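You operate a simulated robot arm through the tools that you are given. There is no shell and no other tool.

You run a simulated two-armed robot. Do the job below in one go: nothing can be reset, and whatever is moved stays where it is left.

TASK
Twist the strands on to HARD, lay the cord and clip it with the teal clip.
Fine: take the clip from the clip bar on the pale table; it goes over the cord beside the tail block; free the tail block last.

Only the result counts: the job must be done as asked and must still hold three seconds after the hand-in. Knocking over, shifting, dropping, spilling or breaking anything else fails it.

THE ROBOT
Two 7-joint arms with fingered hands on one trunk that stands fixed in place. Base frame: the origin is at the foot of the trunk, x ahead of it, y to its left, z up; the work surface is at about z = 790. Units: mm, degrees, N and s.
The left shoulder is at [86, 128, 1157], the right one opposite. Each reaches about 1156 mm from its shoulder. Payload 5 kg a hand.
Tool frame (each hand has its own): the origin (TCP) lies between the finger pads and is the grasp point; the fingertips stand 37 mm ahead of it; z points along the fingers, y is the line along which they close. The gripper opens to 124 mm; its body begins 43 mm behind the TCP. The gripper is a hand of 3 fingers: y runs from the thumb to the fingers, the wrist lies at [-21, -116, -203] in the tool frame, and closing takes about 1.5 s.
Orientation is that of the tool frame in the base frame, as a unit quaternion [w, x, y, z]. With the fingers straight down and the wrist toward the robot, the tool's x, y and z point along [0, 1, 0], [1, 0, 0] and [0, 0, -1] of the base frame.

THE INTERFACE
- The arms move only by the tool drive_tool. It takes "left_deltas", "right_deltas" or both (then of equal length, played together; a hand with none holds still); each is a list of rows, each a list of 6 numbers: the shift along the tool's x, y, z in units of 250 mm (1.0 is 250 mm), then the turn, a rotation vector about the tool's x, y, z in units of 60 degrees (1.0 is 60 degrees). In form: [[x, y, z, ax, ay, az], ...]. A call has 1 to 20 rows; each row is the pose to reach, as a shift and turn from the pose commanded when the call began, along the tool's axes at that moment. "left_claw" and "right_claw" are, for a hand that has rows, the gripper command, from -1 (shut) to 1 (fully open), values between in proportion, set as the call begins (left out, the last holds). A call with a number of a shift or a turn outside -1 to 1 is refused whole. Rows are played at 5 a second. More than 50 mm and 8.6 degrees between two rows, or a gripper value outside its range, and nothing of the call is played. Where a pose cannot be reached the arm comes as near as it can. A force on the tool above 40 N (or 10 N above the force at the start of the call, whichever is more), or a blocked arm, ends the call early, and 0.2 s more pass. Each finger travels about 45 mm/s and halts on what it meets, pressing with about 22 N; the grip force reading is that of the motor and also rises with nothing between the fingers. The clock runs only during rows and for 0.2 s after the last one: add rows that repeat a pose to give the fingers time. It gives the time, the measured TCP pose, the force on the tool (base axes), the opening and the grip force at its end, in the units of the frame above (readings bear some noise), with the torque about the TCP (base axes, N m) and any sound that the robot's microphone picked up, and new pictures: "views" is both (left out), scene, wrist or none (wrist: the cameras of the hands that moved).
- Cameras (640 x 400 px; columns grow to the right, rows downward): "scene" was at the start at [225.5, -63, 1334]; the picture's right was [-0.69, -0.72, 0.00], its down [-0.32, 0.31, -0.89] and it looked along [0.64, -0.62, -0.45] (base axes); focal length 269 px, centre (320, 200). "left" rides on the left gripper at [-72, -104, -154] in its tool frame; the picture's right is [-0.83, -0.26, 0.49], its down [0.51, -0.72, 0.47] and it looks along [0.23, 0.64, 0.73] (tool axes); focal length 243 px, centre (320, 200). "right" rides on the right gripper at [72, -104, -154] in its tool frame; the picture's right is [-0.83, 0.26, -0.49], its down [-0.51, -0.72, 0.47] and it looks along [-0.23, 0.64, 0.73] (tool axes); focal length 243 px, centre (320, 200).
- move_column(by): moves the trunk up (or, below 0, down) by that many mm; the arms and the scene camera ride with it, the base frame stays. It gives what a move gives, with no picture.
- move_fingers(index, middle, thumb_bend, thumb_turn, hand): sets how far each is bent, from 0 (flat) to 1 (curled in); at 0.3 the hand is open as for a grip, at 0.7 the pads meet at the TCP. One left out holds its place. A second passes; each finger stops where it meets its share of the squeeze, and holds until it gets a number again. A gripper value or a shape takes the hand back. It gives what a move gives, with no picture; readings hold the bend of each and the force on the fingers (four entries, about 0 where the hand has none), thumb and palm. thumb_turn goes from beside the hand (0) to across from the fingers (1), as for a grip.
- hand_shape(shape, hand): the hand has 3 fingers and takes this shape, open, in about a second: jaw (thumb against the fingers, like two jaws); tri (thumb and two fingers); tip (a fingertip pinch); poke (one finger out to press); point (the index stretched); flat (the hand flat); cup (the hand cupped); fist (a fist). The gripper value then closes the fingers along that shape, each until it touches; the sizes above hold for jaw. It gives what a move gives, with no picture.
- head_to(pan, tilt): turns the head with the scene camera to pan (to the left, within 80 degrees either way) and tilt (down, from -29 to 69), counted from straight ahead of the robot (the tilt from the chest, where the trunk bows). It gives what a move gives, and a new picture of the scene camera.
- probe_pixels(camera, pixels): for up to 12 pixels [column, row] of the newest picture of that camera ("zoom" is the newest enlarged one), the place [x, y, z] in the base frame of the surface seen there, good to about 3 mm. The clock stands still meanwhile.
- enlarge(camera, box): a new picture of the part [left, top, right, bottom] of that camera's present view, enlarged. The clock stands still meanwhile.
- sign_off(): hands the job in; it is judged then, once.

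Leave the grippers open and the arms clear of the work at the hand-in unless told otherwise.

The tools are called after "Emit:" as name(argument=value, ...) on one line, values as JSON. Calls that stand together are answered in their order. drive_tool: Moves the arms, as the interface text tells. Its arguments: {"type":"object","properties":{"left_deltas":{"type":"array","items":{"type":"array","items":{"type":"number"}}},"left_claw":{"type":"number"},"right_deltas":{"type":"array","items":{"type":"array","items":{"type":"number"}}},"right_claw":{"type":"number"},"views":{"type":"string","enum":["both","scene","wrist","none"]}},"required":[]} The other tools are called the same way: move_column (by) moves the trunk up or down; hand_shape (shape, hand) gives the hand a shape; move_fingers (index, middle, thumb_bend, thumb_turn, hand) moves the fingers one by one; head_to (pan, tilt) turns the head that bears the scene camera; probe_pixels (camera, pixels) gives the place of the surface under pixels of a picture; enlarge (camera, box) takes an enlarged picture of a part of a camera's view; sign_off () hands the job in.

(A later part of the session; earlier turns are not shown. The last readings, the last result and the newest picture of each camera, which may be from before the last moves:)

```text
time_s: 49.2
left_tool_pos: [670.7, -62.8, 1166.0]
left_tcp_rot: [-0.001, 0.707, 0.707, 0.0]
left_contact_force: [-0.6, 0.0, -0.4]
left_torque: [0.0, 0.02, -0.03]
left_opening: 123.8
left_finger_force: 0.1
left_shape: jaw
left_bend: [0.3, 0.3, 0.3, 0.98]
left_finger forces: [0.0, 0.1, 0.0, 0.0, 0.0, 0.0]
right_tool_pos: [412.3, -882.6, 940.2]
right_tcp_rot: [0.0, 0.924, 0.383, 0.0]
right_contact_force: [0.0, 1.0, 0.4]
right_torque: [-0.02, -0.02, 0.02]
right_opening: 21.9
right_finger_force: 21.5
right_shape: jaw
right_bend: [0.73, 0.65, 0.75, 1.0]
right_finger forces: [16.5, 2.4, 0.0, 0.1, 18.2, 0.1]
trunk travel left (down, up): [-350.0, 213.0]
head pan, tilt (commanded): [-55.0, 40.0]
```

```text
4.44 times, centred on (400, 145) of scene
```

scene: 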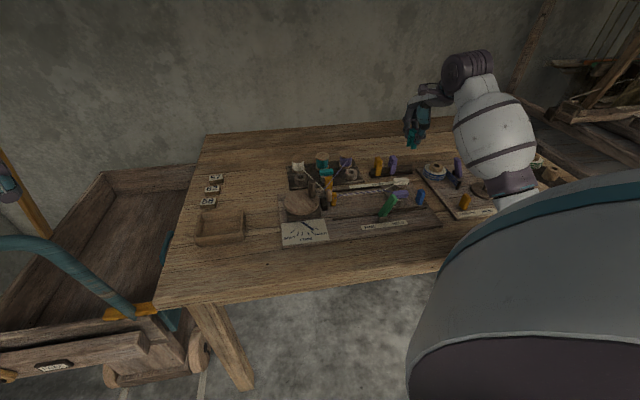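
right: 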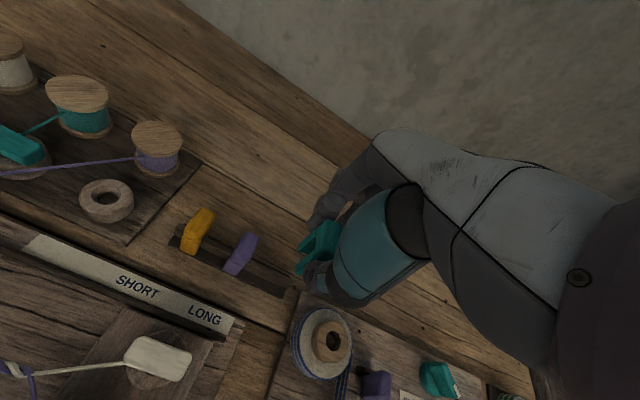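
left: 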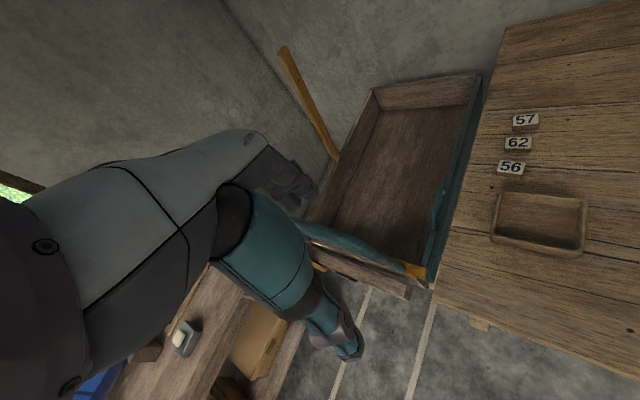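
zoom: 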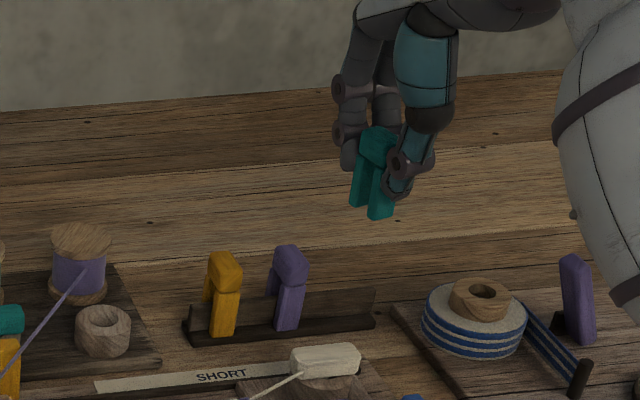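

The clip is lifted and the bar undisturbed. I probe the held clip for its tilt and its position relative to the hand.

Emit:
enlarge(camera="scene", box=[393, 110, 433, 160])

Emit:
enlarge(camera="right", box=[270, 190, 360, 290])

```text
8.00 times, centred on (413, 135) of scene
```

zoom: 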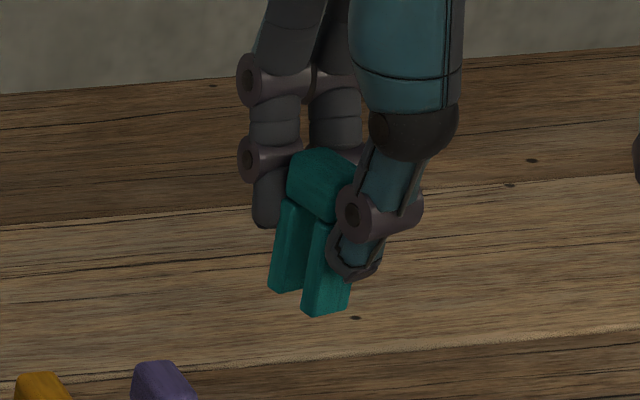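

```text
4.00 times, centred on (315, 240) of right
```

zoom: 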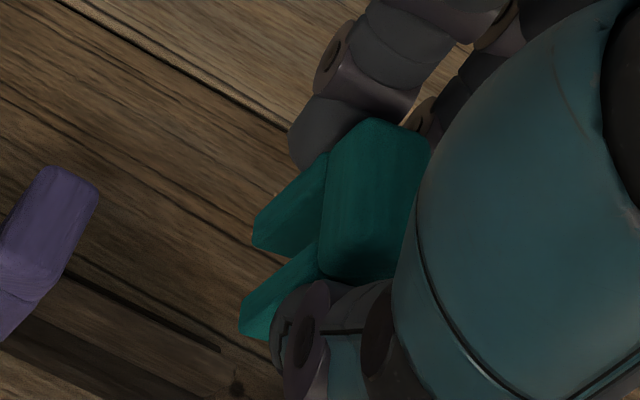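

Emit:
probe_pixels(camera="zoom", pixels=[[262, 235], [318, 175], [250, 320], [310, 255], [370, 130], [335, 265], [410, 160], [380, 265], [300, 220], [345, 140], [322, 210], [395, 220]])

Emit:
enlarge(camera="scene", box=[393, 110, 433, 160])

Emit:
probe_pixels(camera="zoom", pixels=[[290, 205], [274, 285], [300, 285], [312, 240], [308, 305], [345, 300], [295, 165], [320, 152], [328, 210], [300, 190], [315, 180], [343, 170]])

```text
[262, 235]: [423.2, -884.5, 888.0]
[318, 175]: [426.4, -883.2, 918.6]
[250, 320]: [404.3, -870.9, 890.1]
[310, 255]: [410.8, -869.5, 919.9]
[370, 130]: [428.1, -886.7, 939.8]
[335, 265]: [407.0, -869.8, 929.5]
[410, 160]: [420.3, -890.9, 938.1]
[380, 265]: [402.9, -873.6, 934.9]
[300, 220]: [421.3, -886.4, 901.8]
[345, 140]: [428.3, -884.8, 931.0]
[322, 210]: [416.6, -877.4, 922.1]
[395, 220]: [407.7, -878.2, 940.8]
```

```text
8.00 times, centred on (413, 135) of scene
```

zoom: 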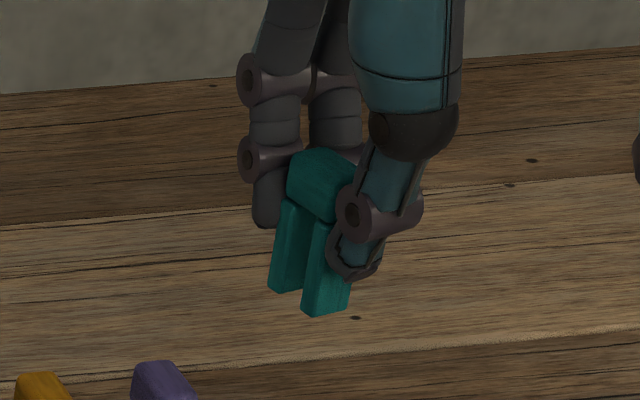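

```text
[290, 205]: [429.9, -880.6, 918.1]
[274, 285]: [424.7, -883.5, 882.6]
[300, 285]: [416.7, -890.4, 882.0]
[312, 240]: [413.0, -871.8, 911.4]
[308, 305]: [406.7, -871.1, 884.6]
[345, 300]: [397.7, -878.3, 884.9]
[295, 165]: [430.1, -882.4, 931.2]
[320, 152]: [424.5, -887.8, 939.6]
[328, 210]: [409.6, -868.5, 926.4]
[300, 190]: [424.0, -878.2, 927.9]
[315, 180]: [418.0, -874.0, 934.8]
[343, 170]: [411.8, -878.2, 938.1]
```

The clip hangs upright in the hand (tilt under ~2°), centred at TCP u−4. I carry it level to above the cord at u≈186, v≈779 (TCP [416.5, -685, 940]).

Emit:
drive_tool(right_deltas=[[0.08, -0.08, 0, 0, 0, 0], [0.18, -0.17, 0, 0, 0, 0], [0.28, -0.27, 0, 0, 0, 0], [0.38, -0.36, 0, 0, 0, 0], [0.48, -0.46, 0, 0, 0, 0], [0.57, -0.546, 0, 0, 0, 0], [0.57, -0.546, 0, 0, 0, 0]], views="both")

Emit:
enlarge(camera="right", box=[200, 180, 420, 360])

Emit:
enlarge(camera="scene", box=[330, 110, 450, 230])

```text
time_s: 50.9
left_tool_pos: [669.8, -63.2, 1166.4]
left_tcp_rot: [0.0, 0.707, 0.707, -0.001]
left_contact_force: [0.8, 0.8, 0.1]
left_torque: [0.02, 0.0, -0.02]
left_opening: 123.5
left_finger_force: 0.1
left_shape: jaw
left_bend: [0.3, 0.3, 0.3, 0.98]
left_finger forces: [0.1, 0.1, 0.0, 0.0, 0.0, 0.0]
right_tool_pos: [415.0, -685.1, 939.4]
right_tcp_rot: [0.0, 0.924, 0.382, 0.0]
right_contact_force: [1.2, -0.9, 0.2]
right_torque: [-0.01, -0.05, -0.02]
right_opening: 21.9
right_finger_force: 21.8
right_shape: jaw
right_bend: [0.73, 0.65, 0.75, 1.0]
right_finger forces: [16.7, 2.3, 0.0, 0.0, 18.3, 0.0]
trunk travel left (down, up): [-350.0, 213.0]
head pan, tilt (commanded): [-55.0, 40.0]
```

scene: 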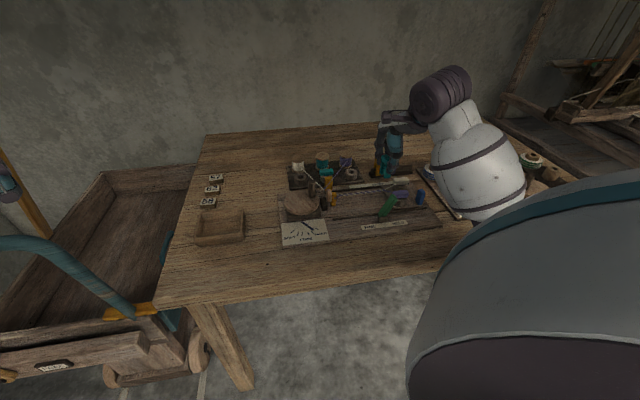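
right: 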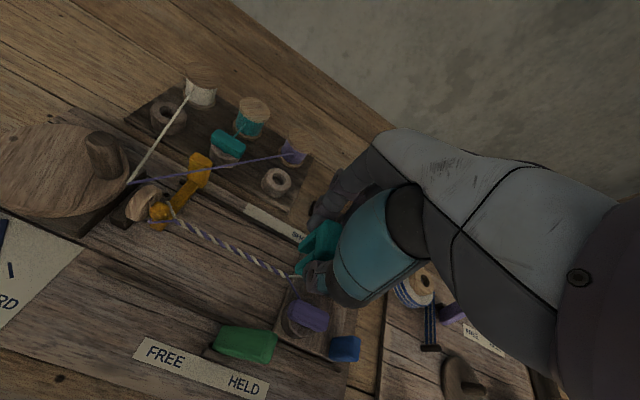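

```text
2.22 times, centred on (310, 270) of right
```

zoom: 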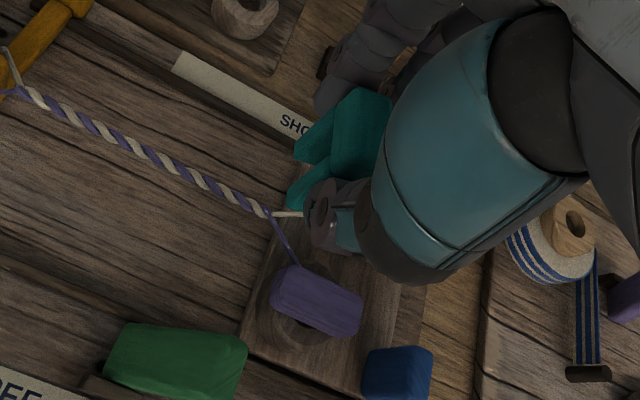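

```text
3.33 times, centred on (390, 170) of scene
```

zoom: 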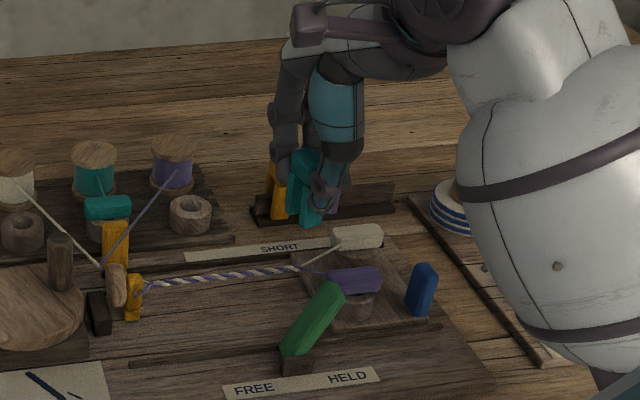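

I descend to TCP z≈900 (clip legs ending ~13 mm above the cord) and check alignment.

Emit:
drive_tool(right_deltas=[[0, 0, 0.06, 0, 0, 0], [0, 0, 0.12, 0, 0, 0], [0, 0, 0.156, 0, 0, 0], [0, 0, 0.156, 0, 0, 0]], views="both")

Emit:
enlarge(camera="right", box=[220, 200, 360, 320])

Emit:
enlarge(camera="scene", box=[370, 140, 430, 215])

```text
time_s: 51.9
left_tool_pos: [670.4, -62.2, 1167.6]
left_tcp_rot: [0.0, 0.707, 0.707, 0.0]
left_contact_force: [0.2, 0.4, -0.3]
left_torque: [-0.01, -0.01, 0.02]
left_opening: 123.5
left_finger_force: 0.0
left_shape: jaw
left_bend: [0.3, 0.3, 0.3, 0.98]
left_finger forces: [0.0, 0.0, 0.1, 0.0, 0.0, 0.1]
right_tool_pos: [417.1, -685.4, 899.6]
right_tcp_rot: [0.002, 0.924, 0.382, 0.0]
right_contact_force: [0.3, -0.3, -0.8]
right_torque: [0.02, 0.0, 0.02]
right_opening: 22.0
right_finger_force: 21.7
right_shape: jaw
right_bend: [0.73, 0.65, 0.75, 1.0]
right_finger forces: [16.7, 2.3, 0.0, 0.1, 18.2, 0.1]
trunk travel left (down, up): [-350.0, 213.0]
head pan, tilt (commanded): [-55.0, 40.0]
```

scene: 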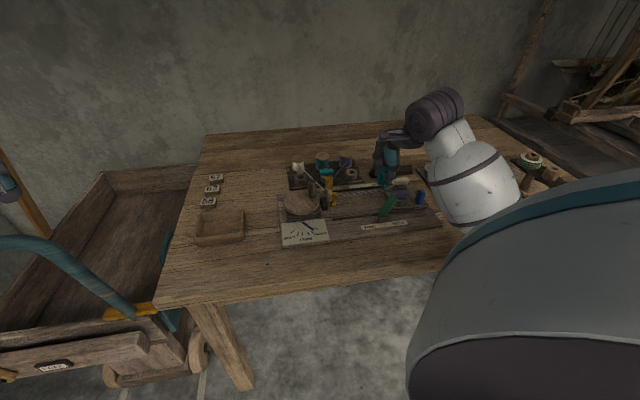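
right: 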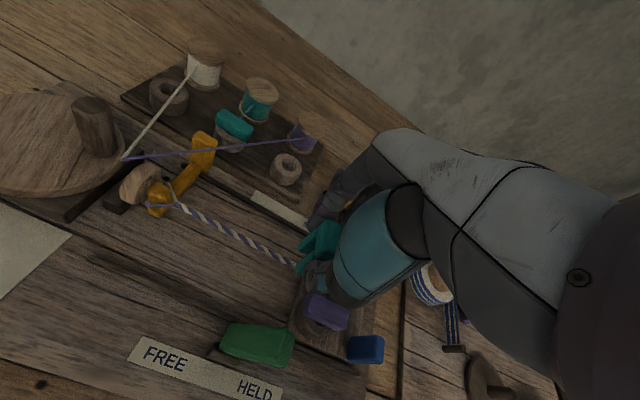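

```text
3.33 times, centred on (290, 260) of right
```

zoom: 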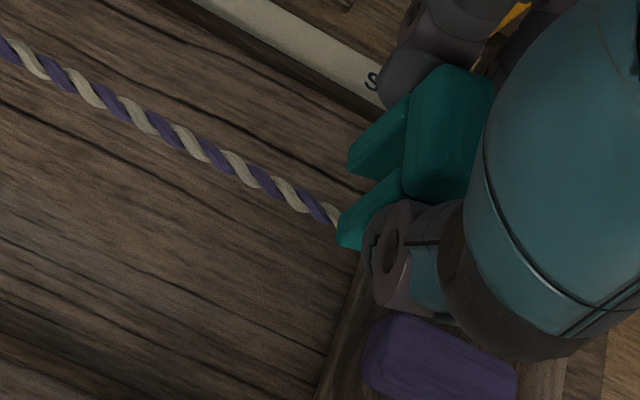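

```text
5.33 times, centred on (400, 178) of scene
```

zoom: 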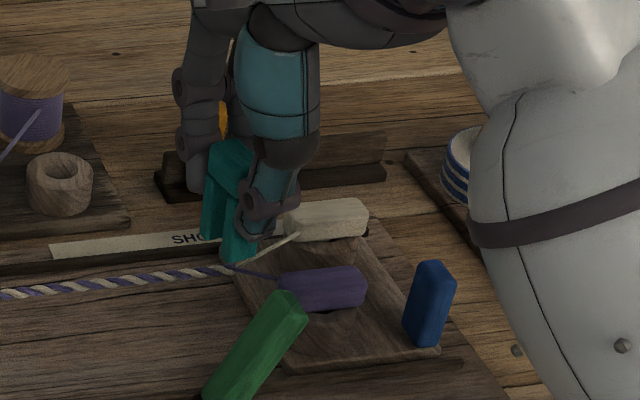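

I probe leg ends and cord in this scene zoom for accurate alignment.

Emit:
probe_pixels(camera="zoom", pixels=[[226, 258], [248, 258], [226, 240], [206, 232], [216, 232], [212, 205], [208, 160], [230, 145], [245, 180], [200, 275], [150, 281], [222, 270]])

Emit:
enlarge(camera="right", box=[220, 200, 360, 320])

Emit:
probe_pixels(camera="zoom", pixels=[[343, 238], [352, 165], [370, 195], [408, 120], [400, 185], [325, 213], [300, 200], [265, 182], [230, 163], [200, 148], [440, 80], [430, 170]])

```text
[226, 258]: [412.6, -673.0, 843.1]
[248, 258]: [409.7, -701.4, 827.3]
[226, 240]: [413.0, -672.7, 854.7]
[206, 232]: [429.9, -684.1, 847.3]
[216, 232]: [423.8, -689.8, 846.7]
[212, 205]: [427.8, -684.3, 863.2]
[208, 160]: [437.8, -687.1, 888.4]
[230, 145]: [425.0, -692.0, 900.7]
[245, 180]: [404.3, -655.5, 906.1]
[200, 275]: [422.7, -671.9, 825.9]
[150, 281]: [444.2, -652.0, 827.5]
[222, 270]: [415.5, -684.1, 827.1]
```

```text
3.33 times, centred on (290, 260) of right
```

zoom: 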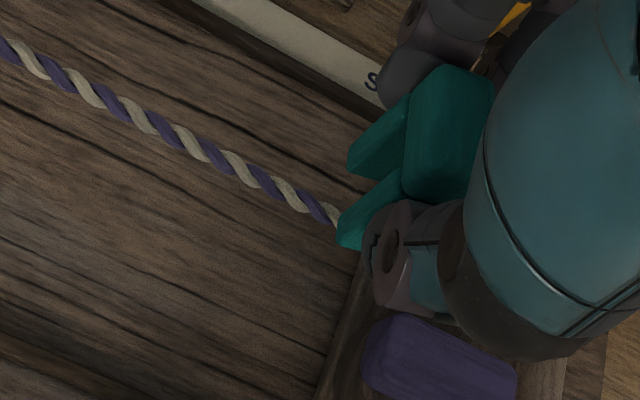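

```text
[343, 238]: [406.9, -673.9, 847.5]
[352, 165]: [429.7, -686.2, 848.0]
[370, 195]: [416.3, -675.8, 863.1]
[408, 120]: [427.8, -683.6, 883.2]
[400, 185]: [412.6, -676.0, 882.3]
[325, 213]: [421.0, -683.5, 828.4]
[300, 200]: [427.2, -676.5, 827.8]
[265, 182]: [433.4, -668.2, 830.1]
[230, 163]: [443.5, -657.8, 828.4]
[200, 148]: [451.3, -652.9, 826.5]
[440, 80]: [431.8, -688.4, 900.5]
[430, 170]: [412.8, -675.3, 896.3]
```

The legs straddle the cord line well (legs at v≈765–773 and 787–795, cord at ≈779.5). I lower the clip to just above the board, slowly, reading the force.

Emit:
drive_tool(right_deltas=[[0, 0, 0.04, 0, 0, 0], [0, 0, 0.08, 0, 0, 0], [0, 0, 0.12, 0, 0, 0], [0, 0, 0.15, 0, 0, 0], [0, 0, 0.175, 0, 0, 0], [0, 0, 0.188, 0, 0, 0]], views="both")

Emit:
enlarge(camera="right", box=[220, 200, 360, 320])

Emit:
enlarge(camera="scene", box=[360, 150, 430, 220])

```text
time_s: 53.2
left_tool_pos: [670.0, -63.0, 1166.1]
left_tcp_rot: [-0.001, 0.707, 0.707, 0.001]
left_contact_force: [0.9, 1.3, 0.0]
left_torque: [0.03, 0.02, 0.0]
left_opening: 123.4
left_finger_force: 0.1
left_shape: jaw
left_bend: [0.3, 0.3, 0.3, 0.98]
left_finger forces: [0.0, 0.1, 0.0, 0.0, 0.0, 0.0]
right_tool_pos: [416.0, -685.5, 854.6]
right_tcp_rot: [0.001, 0.924, 0.383, 0.0]
right_contact_force: [0.6, -0.8, 0.0]
right_torque: [0.0, -0.01, 0.01]
right_opening: 21.8
right_finger_force: 22.2
right_shape: jaw
right_bend: [0.73, 0.65, 0.75, 1.0]
right_finger forces: [16.8, 2.3, 0.0, 0.0, 18.2, 0.1]
trunk travel left (down, up): [-350.0, 213.0]
head pan, tilt (commanded): [-55.0, 40.0]
```

scene: 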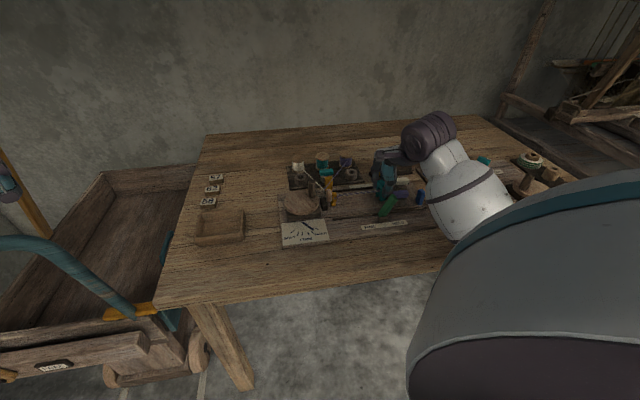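
right: 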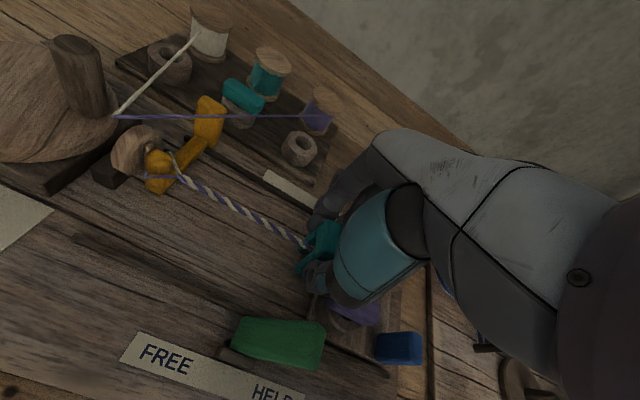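

```text
3.33 times, centred on (290, 260) of right
```

zoom: 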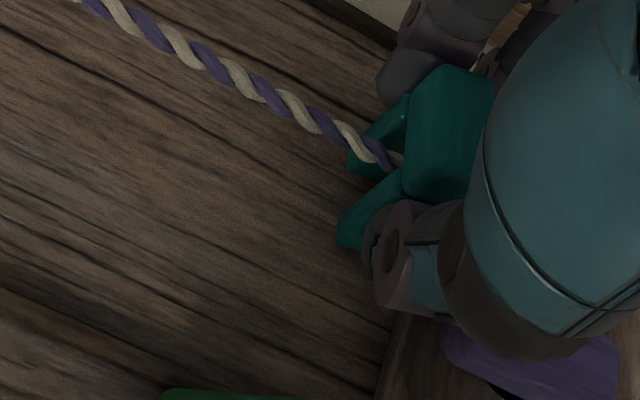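

```text
5.71 times, centred on (395, 185) of scene
```

zoom: 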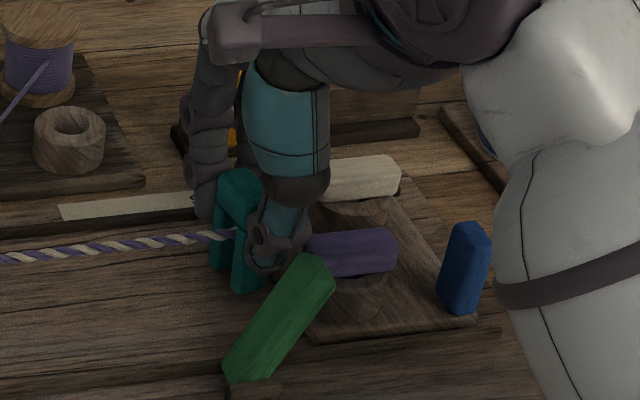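

The cord passes between the two legs. I lower the last millimetres in small steps until the legs touch.

Emit:
drive_tool(right_deltas=[[0, 0, 0.006, 0, 0, 0], [0, 0, 0.012, 0, 0, 0], [0, 0, 0.018, 0, 0, 0], [0, 0, 0.024, 0, 0, 0]], views="none")

```text
time_s: 54.2
left_tool_pos: [670.1, -62.6, 1168.3]
left_tcp_rot: [0.0, 0.707, 0.707, 0.0]
left_contact_force: [-0.1, 0.0, -0.4]
left_torque: [0.03, -0.01, 0.01]
left_opening: 123.5
left_finger_force: 0.1
left_shape: jaw
left_bend: [0.3, 0.3, 0.3, 0.98]
left_finger forces: [0.0, 0.0, 0.0, 0.0, 0.0, 0.0]
right_tool_pos: [416.7, -685.6, 849.3]
right_tcp_rot: [0.002, 0.924, 0.382, 0.001]
right_contact_force: [-1.0, -0.1, 11.5]
right_torque: [-0.12, -0.15, -0.06]
right_opening: 21.9
right_finger_force: 21.8
right_shape: jaw
right_bend: [0.73, 0.72, 0.75, 1.0]
right_finger forces: [17.9, 3.0, 0.0, 0.0, 19.7, 0.0]
trunk travel left (down, up): [-350.0, 213.0]
head pan, tilt (commanded): [-55.0, 40.0]
```

Contact at TCP z≈849 with 11.5 N upward. I look whether the legs stand on the board or the cap rests on the cord.

Emit:
enlarge(camera="right", box=[240, 200, 350, 300])

Emit:
enlarge(camera="scene", box=[375, 165, 425, 215])

Emit:
probe_pixels(camera="zoom", pixels=[[210, 300], [220, 200], [255, 330], [240, 270], [170, 210], [240, 120], [225, 150], [260, 150], [190, 260], [130, 220], [200, 215], [235, 310]])

```text
4.00 times, centred on (295, 250) of right
```

zoom: 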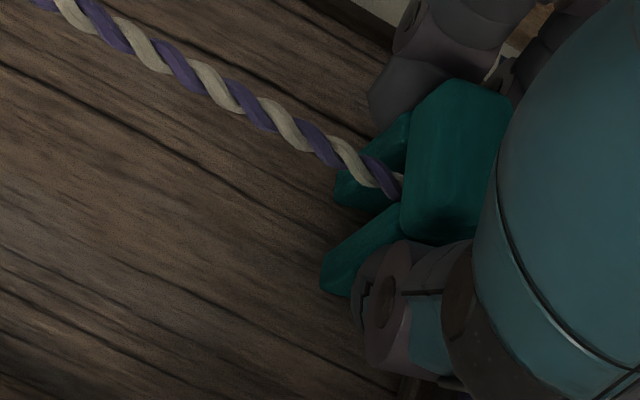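

```text
8.00 times, centred on (400, 190) of scene
```

zoom: 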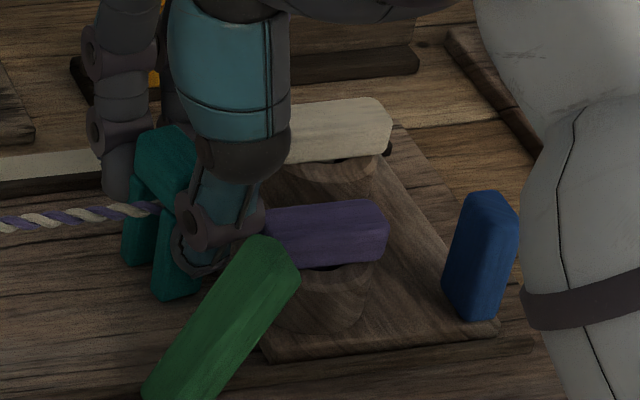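

```text
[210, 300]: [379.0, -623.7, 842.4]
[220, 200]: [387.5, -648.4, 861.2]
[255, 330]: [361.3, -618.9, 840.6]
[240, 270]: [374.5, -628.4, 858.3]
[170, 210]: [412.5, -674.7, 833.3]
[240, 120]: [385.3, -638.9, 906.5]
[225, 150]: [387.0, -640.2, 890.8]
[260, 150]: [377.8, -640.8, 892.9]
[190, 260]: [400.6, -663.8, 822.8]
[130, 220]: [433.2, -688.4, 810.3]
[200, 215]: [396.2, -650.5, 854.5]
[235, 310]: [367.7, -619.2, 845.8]
```

The cap sits over the cord with the legs down at the board. I open just enough to let go (about 45 mm), keeping the thumb clear of the lever.

Emit:
drive_tool(right_deltas=[[0, 0, -0.002, 0, 0, 0], [0, 0, -0.002, 0, 0, 0], [0, 0, -0.002, 0, 0, 0], [0, 0, -0.002, 0, 0, 0]], right_claw=-0.3, views="wrist")

Emit:
enlarge(camera="right", box=[240, 200, 350, 300])

Emit:
enlarge(camera="scene", box=[375, 165, 425, 215])

```text
time_s: 55.2
left_tool_pos: [670.5, -63.6, 1166.7]
left_tcp_rot: [0.0, 0.707, 0.707, 0.0]
left_contact_force: [0.0, -0.4, 0.4]
left_torque: [0.03, -0.01, 0.02]
left_opening: 123.9
left_finger_force: 0.2
left_shape: jaw
left_bend: [0.3, 0.3, 0.3, 0.98]
left_finger forces: [0.0, 0.1, 0.1, 0.1, 0.1, 0.1]
right_tool_pos: [415.4, -685.9, 849.3]
right_tcp_rot: [0.0, 0.924, 0.383, 0.0]
right_contact_force: [0.1, -0.2, 0.0]
right_torque: [-0.01, -0.04, 0.0]
right_opening: 43.0
right_finger_force: 0.1
right_shape: jaw
right_bend: [0.74, 0.52, 0.73, 1.0]
right_finger forces: [0.1, 0.1, 0.0, 0.0, 0.1, 0.0]
trunk travel left (down, up): [-350.0, 213.0]
head pan, tilt (commanded): [-55.0, 40.0]
```

right: 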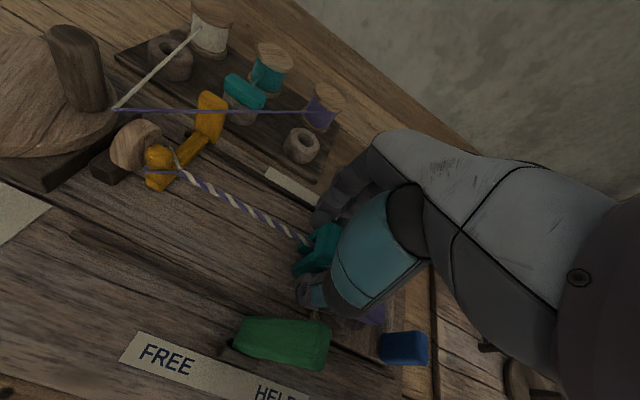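

```text
4.00 times, centred on (295, 250) of right
```

zoom: 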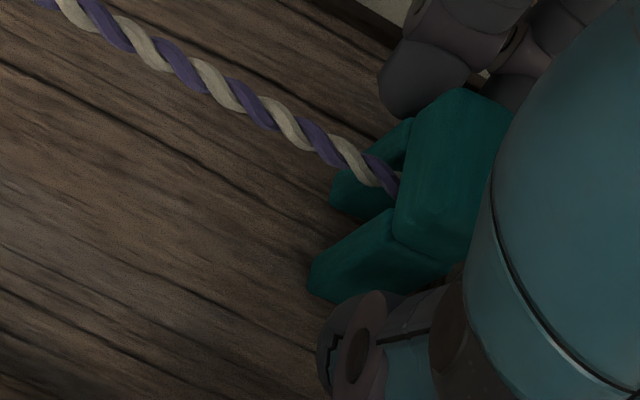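

```text
8.00 times, centred on (400, 190) of scene
```

zoom: 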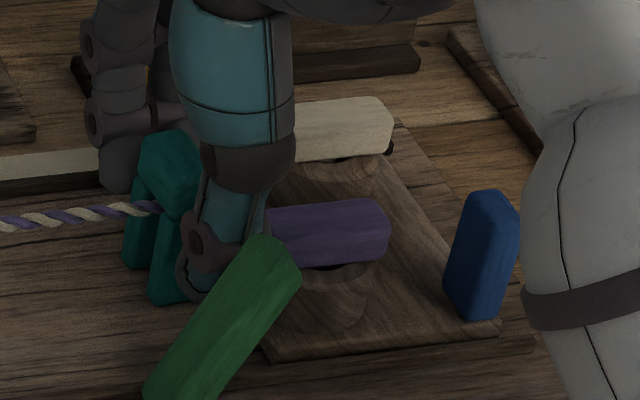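

The clip stands over the cord, the hand is free of it (forces 0). I rise straight up 100 mm.

Emit:
drive_tool(right_deltas=[[0, 0, -0.05, 0, 0, 0], [0, 0, -0.12, 0, 0, 0], [0, 0, -0.22, 0, 0, 0], [0, 0, -0.32, 0, 0, 0], [0, 0, -0.44, 0, 0, 0]], views="both")

Emit:
enlarge(camera="right", box=[180, 180, 340, 300])

Emit:
enlarge(camera="scene", box=[365, 160, 435, 225])

```text
time_s: 56.5
left_tool_pos: [670.7, -63.6, 1166.8]
left_tcp_rot: [0.0, 0.707, 0.707, 0.0]
left_contact_force: [0.7, -0.6, 0.2]
left_torque: [0.0, 0.02, 0.01]
left_opening: 123.5
left_finger_force: 0.2
left_shape: jaw
left_bend: [0.3, 0.3, 0.3, 0.98]
left_finger forces: [0.0, 0.0, 0.1, 0.0, 0.0, 0.0]
right_tool_pos: [418.3, -685.3, 958.3]
right_tcp_rot: [0.0, 0.924, 0.383, 0.0]
right_contact_force: [0.4, 0.2, -0.2]
right_torque: [-0.02, -0.02, -0.01]
right_opening: 43.1
right_finger_force: 0.1
right_shape: jaw
right_bend: [0.74, 0.52, 0.73, 1.0]
right_finger forces: [0.0, 0.0, 0.0, 0.0, 0.1, 0.0]
trunk travel left (down, up): [-350.0, 213.0]
head pan, tilt (commanded): [-55.0, 40.0]
```

scene: 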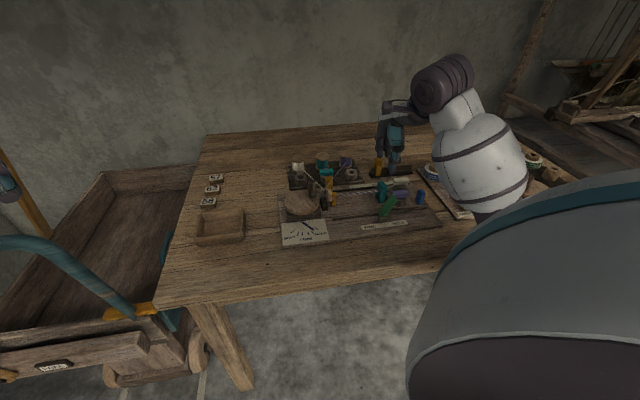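
right: 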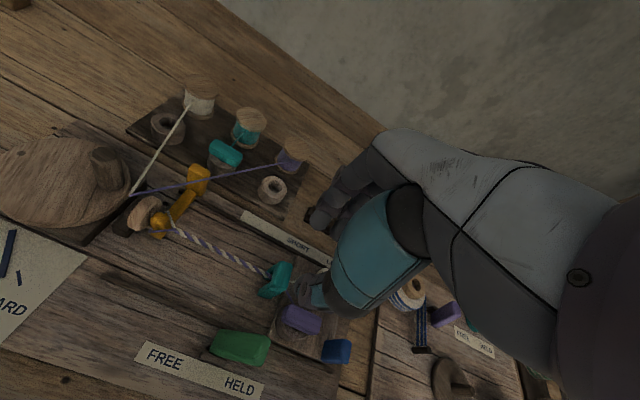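

```text
3.33 times, centred on (260, 240) of right
```

zoom: 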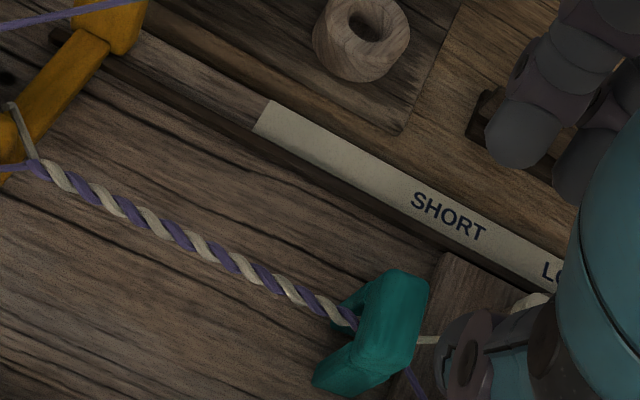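

```text
6.15 times, centred on (400, 192) of scene
```

zoom: 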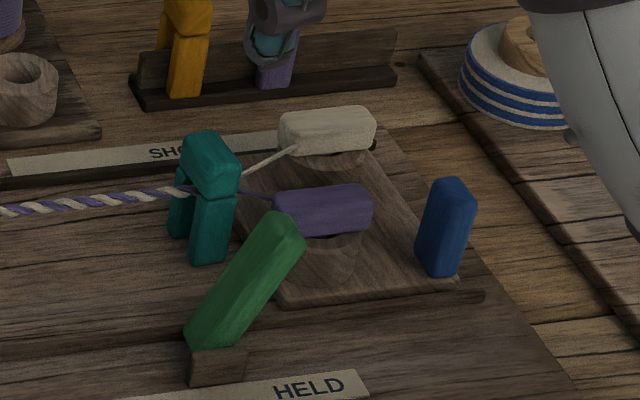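

The teal clip straddles the cord beside the tail block. I probe its position and uprightness.

Emit:
probe_pixels(camera="zoom", pixels=[[188, 142], [215, 140], [237, 160], [205, 180], [232, 185], [195, 230], [228, 235], [195, 258], [222, 258], [175, 215], [175, 233], [150, 195]])

Emit:
enlarge(camera="right", box=[230, 240, 310, 310])

Emit:
probe_pixels(camera="zoom", pixels=[[270, 150], [340, 160], [230, 260], [300, 280], [190, 270], [270, 300], [250, 200], [160, 150], [210, 190], [355, 230], [330, 270], [280, 215]])

```text
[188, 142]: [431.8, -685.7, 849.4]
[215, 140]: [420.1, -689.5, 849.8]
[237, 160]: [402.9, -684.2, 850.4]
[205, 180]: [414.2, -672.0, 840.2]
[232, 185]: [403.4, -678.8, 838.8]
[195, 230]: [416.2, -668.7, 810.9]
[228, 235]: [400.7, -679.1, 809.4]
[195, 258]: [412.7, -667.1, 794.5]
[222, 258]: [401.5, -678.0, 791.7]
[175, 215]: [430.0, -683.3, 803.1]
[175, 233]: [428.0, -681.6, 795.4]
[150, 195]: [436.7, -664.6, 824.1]
```

```text
5.71 times, centred on (270, 275) of right
```

zoom: 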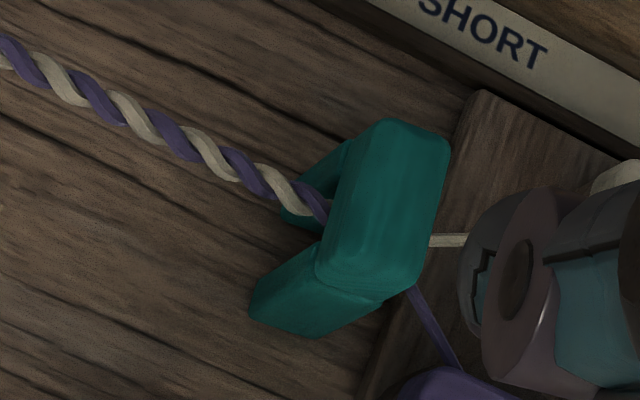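

```text
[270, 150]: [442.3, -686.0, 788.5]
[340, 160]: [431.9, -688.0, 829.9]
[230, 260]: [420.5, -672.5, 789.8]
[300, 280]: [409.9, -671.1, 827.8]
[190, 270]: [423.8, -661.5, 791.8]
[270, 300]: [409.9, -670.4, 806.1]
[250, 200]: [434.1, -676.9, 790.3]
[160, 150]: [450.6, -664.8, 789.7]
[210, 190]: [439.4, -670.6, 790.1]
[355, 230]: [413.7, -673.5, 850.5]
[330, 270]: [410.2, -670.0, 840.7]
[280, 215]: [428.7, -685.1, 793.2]
```

The clip stands upright at u≈180–196, v≈764–794, bottom on the board. Last: free the tail block by swinging the green lever (leaning to HELD) toward FREE. I form the poke shape and go to the tail side of the lever top, high above.

Emit:
hand_shape(hand="right", shape="poke")

Emit:
drive_tool(right_deltas=[[-0.08, -0.1, 0, 0, 0, 0], [-0.16, -0.2, 0, 0, 0, 0], [-0.21, -0.316, 0.0, 0, 0, 0], [-0.21, -0.316, 0.1, 0, 0, 0], [-0.21, -0.316, 0.1, 0, 0, 0]], views="both")

Emit:
enlarge(camera="right", box=[160, 150, 380, 330])

Emit:
enlarge(camera="scene", box=[360, 130, 450, 240])

```text
time_s: 57.4
left_tool_pos: [670.1, -63.2, 1166.8]
left_tcp_rot: [0.0, 0.708, 0.707, 0.0]
left_contact_force: [-0.9, -0.4, 0.0]
left_torque: [-0.02, 0.01, 0.0]
left_opening: 123.4
left_finger_force: 0.0
left_shape: jaw
left_bend: [0.3, 0.3, 0.3, 0.98]
left_finger forces: [0.0, 0.0, 0.1, 0.1, 0.1, 0.0]
right_tool_pos: [417.7, -685.3, 957.3]
right_tcp_rot: [0.001, 0.924, 0.383, 0.0]
right_contact_force: [-0.3, 0.2, -0.8]
right_torque: [0.04, -0.01, -0.02]
right_opening: 0.2
right_finger_force: 0.1
right_shape: poke
right_bend: [0.7, 0.7, 1.0, 1.0]
right_finger forces: [0.1, 0.0, 0.0, 0.1, 0.0, 0.0]
trunk travel left (down, up): [-350.0, 213.0]
head pan, tilt (commanded): [-55.0, 40.0]
```

```text
time_s: 58.5
left_tool_pos: [669.7, -61.3, 1167.1]
left_tcp_rot: [0.0, 0.708, 0.707, 0.0]
left_contact_force: [0.2, 0.9, 0.4]
left_torque: [0.0, 0.01, -0.02]
left_opening: 123.4
left_finger_force: 0.0
left_shape: jaw
left_bend: [0.3, 0.3, 0.3, 0.98]
left_finger forces: [0.0, 0.1, 0.0, 0.1, 0.0, 0.0]
right_tool_pos: [323.3, -668.3, 931.2]
right_tcp_rot: [0.0, 0.924, 0.383, 0.001]
right_contact_force: [0.7, -0.1, -0.3]
right_torque: [-0.03, -0.01, -0.02]
right_opening: 0.2
right_finger_force: 0.1
right_shape: poke
right_bend: [0.7, 0.7, 1.0, 1.0]
right_finger forces: [0.0, 0.1, 0.0, 0.1, 0.1, 0.0]
trunk travel left (down, up): [-350.0, 213.0]
head pan, tilt (commanded): [-55.0, 40.0]
```

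scene: 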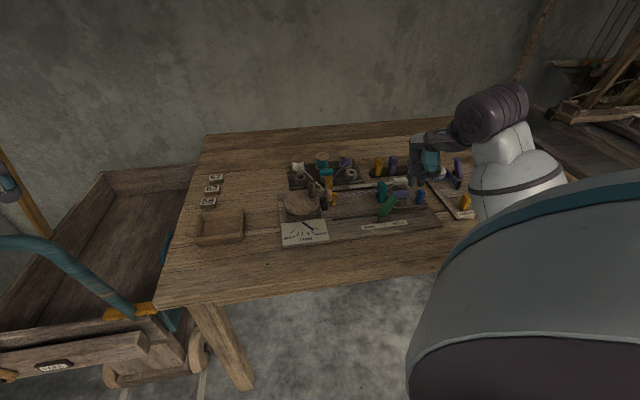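
right: 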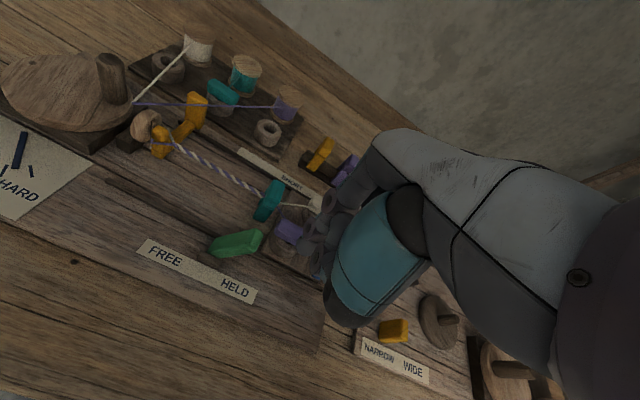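

```text
2.22 times, centred on (270, 240) of right
```

zoom: 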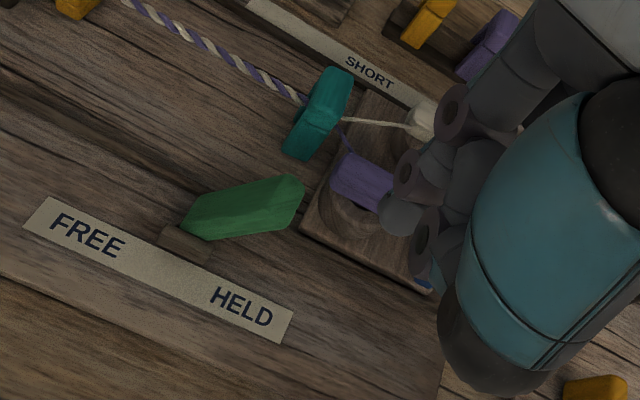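

```text
3.64 times, centred on (405, 185) of scene
```

zoom: 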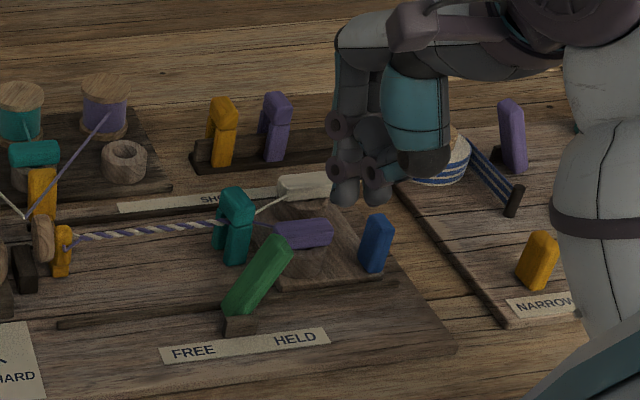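

I probe fingertip and lever top again in this zoom.

Emit:
probe_pixels(camera="zoom", pixels=[[343, 198], [346, 190], [377, 198], [285, 242], [268, 240], [290, 250], [262, 262], [255, 295], [240, 325], [376, 225], [300, 228], [330, 235]])

Emit:
probe_pixels(camera="right", pixels=[[261, 238], [255, 230], [262, 232], [240, 255], [225, 240], [215, 250], [335, 240], [330, 245]])

```text
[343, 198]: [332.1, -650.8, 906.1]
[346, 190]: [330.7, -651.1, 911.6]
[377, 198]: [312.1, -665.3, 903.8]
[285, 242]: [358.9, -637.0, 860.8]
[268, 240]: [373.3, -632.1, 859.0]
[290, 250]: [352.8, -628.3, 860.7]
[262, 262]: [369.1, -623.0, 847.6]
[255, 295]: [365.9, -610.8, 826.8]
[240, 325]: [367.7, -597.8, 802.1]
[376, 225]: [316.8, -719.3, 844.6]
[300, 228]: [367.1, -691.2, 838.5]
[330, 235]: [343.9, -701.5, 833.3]
```

```text
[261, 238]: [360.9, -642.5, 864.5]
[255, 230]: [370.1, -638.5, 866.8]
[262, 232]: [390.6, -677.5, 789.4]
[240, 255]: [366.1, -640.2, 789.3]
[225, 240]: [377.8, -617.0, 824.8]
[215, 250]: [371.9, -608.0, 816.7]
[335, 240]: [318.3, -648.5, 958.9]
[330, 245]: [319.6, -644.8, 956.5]
```

The lever top spans u≈183–200, v≈692–713, z≤867; the finger is 20 mm to its tail side. I descend 56 mm beside it (tips to z≈838).

Emit:
drive_tool(right_deltas=[[0, 0, 0.07, 0, 0, 0], [0, 0, 0.14, 0, 0, 0], [0, 0, 0.2, 0, 0, 0], [0, 0, 0.224, 0, 0, 0], [0, 0, 0.224, 0, 0, 0]], views="both")

Emit:
enlarge(camera="right", box=[160, 150, 380, 330])

Emit:
enlarge(camera="scene", box=[360, 150, 440, 240])

```text
time_s: 59.8
left_tool_pos: [670.1, -62.7, 1165.9]
left_tcp_rot: [0.001, 0.708, 0.707, 0.0]
left_contact_force: [-0.1, -0.1, -0.3]
left_torque: [-0.01, 0.0, 0.02]
left_opening: 123.9
left_finger_force: 0.1
left_shape: jaw
left_bend: [0.3, 0.3, 0.3, 0.98]
left_finger forces: [0.0, 0.1, 0.0, 0.0, 0.0, 0.0]
right_tool_pos: [324.0, -666.0, 875.7]
right_tcp_rot: [0.0, 0.924, 0.382, 0.001]
right_contact_force: [-0.6, 0.1, 0.1]
right_torque: [0.01, -0.02, 0.01]
right_opening: 0.1
right_finger_force: 0.1
right_shape: poke
right_bend: [0.7, 0.7, 1.0, 1.0]
right_finger forces: [0.0, 0.0, 0.0, 0.1, 0.1, 0.0]
trunk travel left (down, up): [-350.0, 213.0]
head pan, tilt (commanded): [-55.0, 40.0]
```

scene: 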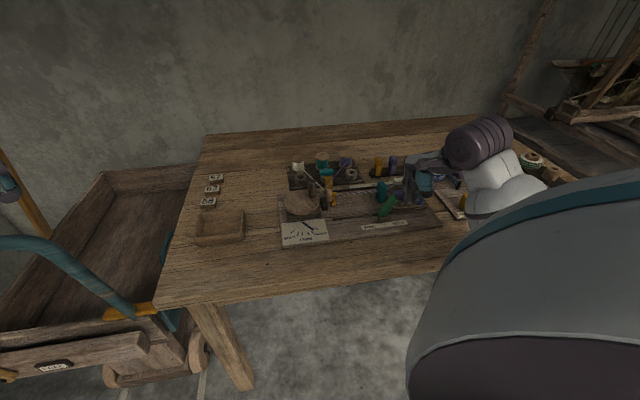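
right: 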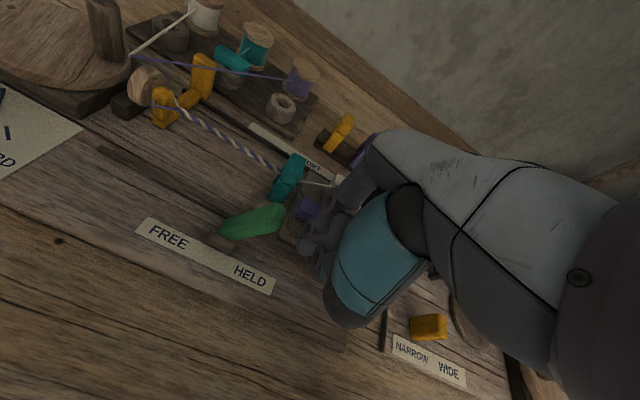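

```text
2.22 times, centred on (270, 240) of right
```

zoom: 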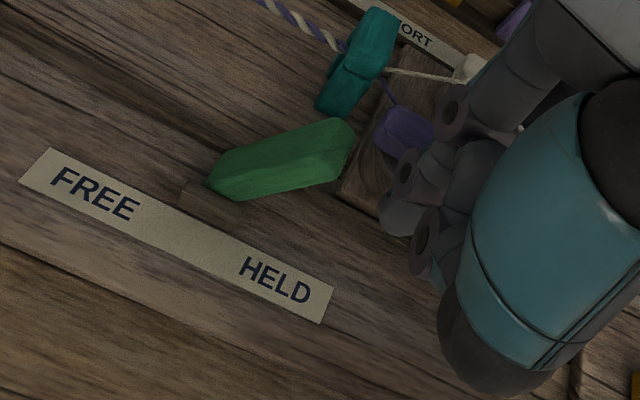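

```text
4.44 times, centred on (400, 195) of scene
```

zoom: 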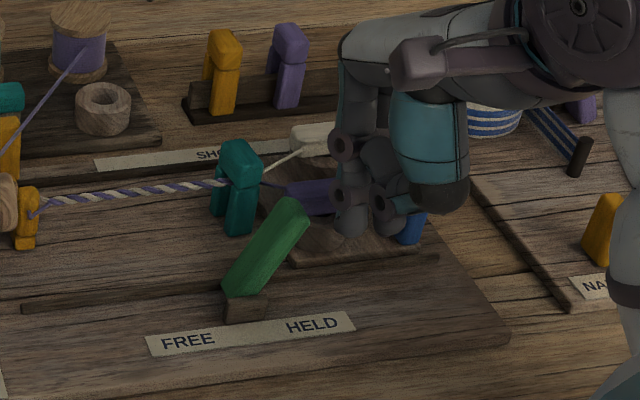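

The index stands on the tail side of the lever at the right height. I push toward FREE (tool +x), 40 mm in small steps.

Emit:
drive_tool(right_deltas=[[0.02, 0, 0, 0, 0, 0], [0.04, 0, 0, 0, 0, 0], [0.06, 0, 0, 0, 0, 0], [0.08, 0, 0, 0, 0, 0], [0.1, 0, 0, 0, 0, 0], [0.12, 0, 0, 0, 0, 0], [0.14, 0, 0, 0, 0, 0], [0.16, 0, 0, 0, 0, 0]], views="both")

Emit:
enlarge(camera="right", box=[160, 130, 380, 310])

Emit:
enlarge(camera="scene", box=[350, 150, 430, 240])

```text
time_s: 61.5
left_tool_pos: [670.2, -61.9, 1167.2]
left_tcp_rot: [0.0, 0.707, 0.707, 0.0]
left_contact_force: [0.6, -0.5, 0.3]
left_torque: [0.03, -0.02, 0.0]
left_opening: 123.6
left_finger_force: 0.0
left_shape: jaw
left_bend: [0.3, 0.3, 0.3, 0.98]
left_finger forces: [0.0, 0.1, 0.0, 0.0, 0.0, 0.0]
right_tool_pos: [353.0, -639.4, 878.0]
right_tcp_rot: [0.001, 0.924, 0.382, 0.0]
right_contact_force: [-0.2, -0.7, 0.1]
right_torque: [-0.01, -0.02, 0.02]
right_opening: 0.0
right_finger_force: 0.0
right_shape: poke
right_bend: [0.7, 0.7, 1.0, 1.0]
right_finger forces: [0.7, 0.1, 0.0, 0.1, 0.1, 0.0]
trunk travel left (down, up): [-350.0, 213.0]
head pan, tilt (commanded): [-55.0, 40.0]
```

scene: 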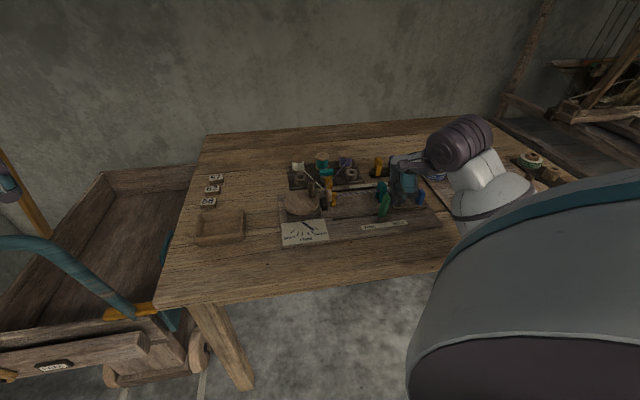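
right: 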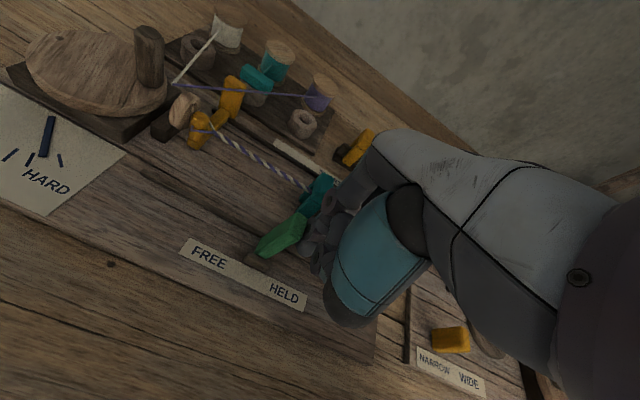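

```text
2.22 times, centred on (270, 220) of right
```

zoom: 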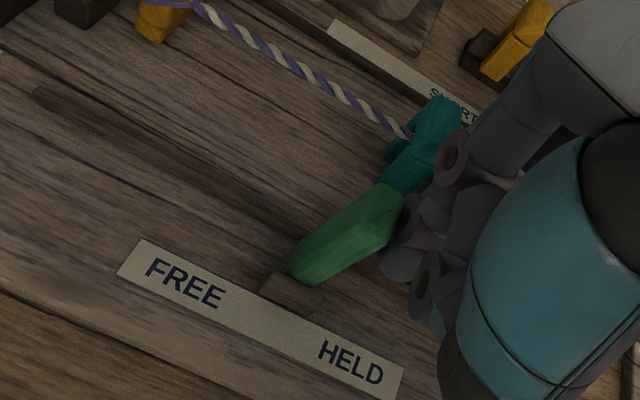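

```text
4.44 times, centred on (390, 195) of scene
```

zoom: 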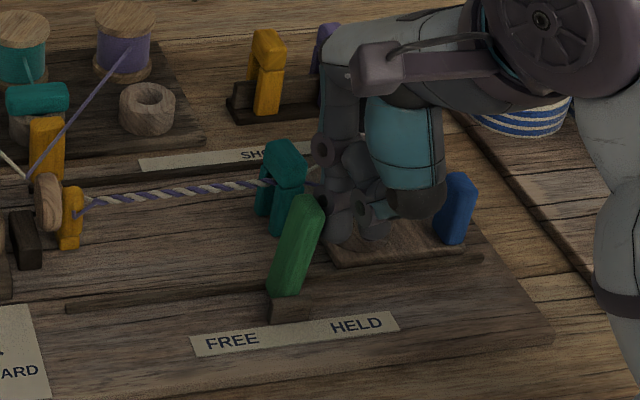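

The lever follows (about 1 N). Before pushing on I check how near the finger's upper joints are to the clip.

Emit:
enlarge(camera="right", box=[260, 150, 380, 270])

Emit:
probe_pixels(camera="zoom", pixels=[[330, 150], [310, 150], [350, 120], [290, 210], [280, 250], [260, 130], [255, 180], [300, 180], [330, 200], [270, 100], [240, 220], [355, 170]])

```text
3.33 times, centred on (320, 210) of right
```

zoom: 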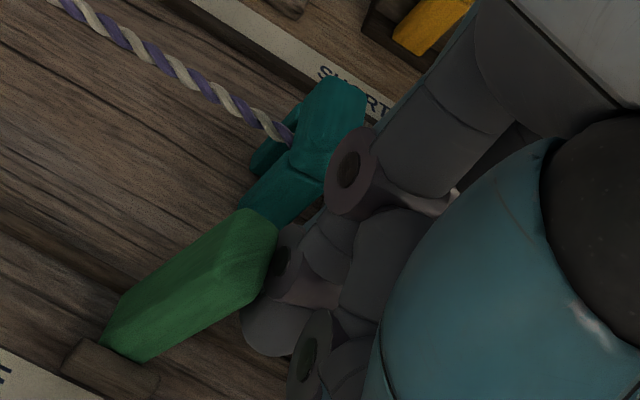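

```text
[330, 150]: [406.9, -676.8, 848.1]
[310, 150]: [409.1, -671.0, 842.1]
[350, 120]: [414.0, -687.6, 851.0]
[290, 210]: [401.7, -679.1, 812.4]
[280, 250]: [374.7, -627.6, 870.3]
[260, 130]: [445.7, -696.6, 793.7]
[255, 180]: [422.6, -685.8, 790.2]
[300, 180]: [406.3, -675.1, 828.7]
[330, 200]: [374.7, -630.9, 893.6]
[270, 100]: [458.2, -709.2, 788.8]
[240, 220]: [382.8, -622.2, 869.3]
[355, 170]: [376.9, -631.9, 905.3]
```

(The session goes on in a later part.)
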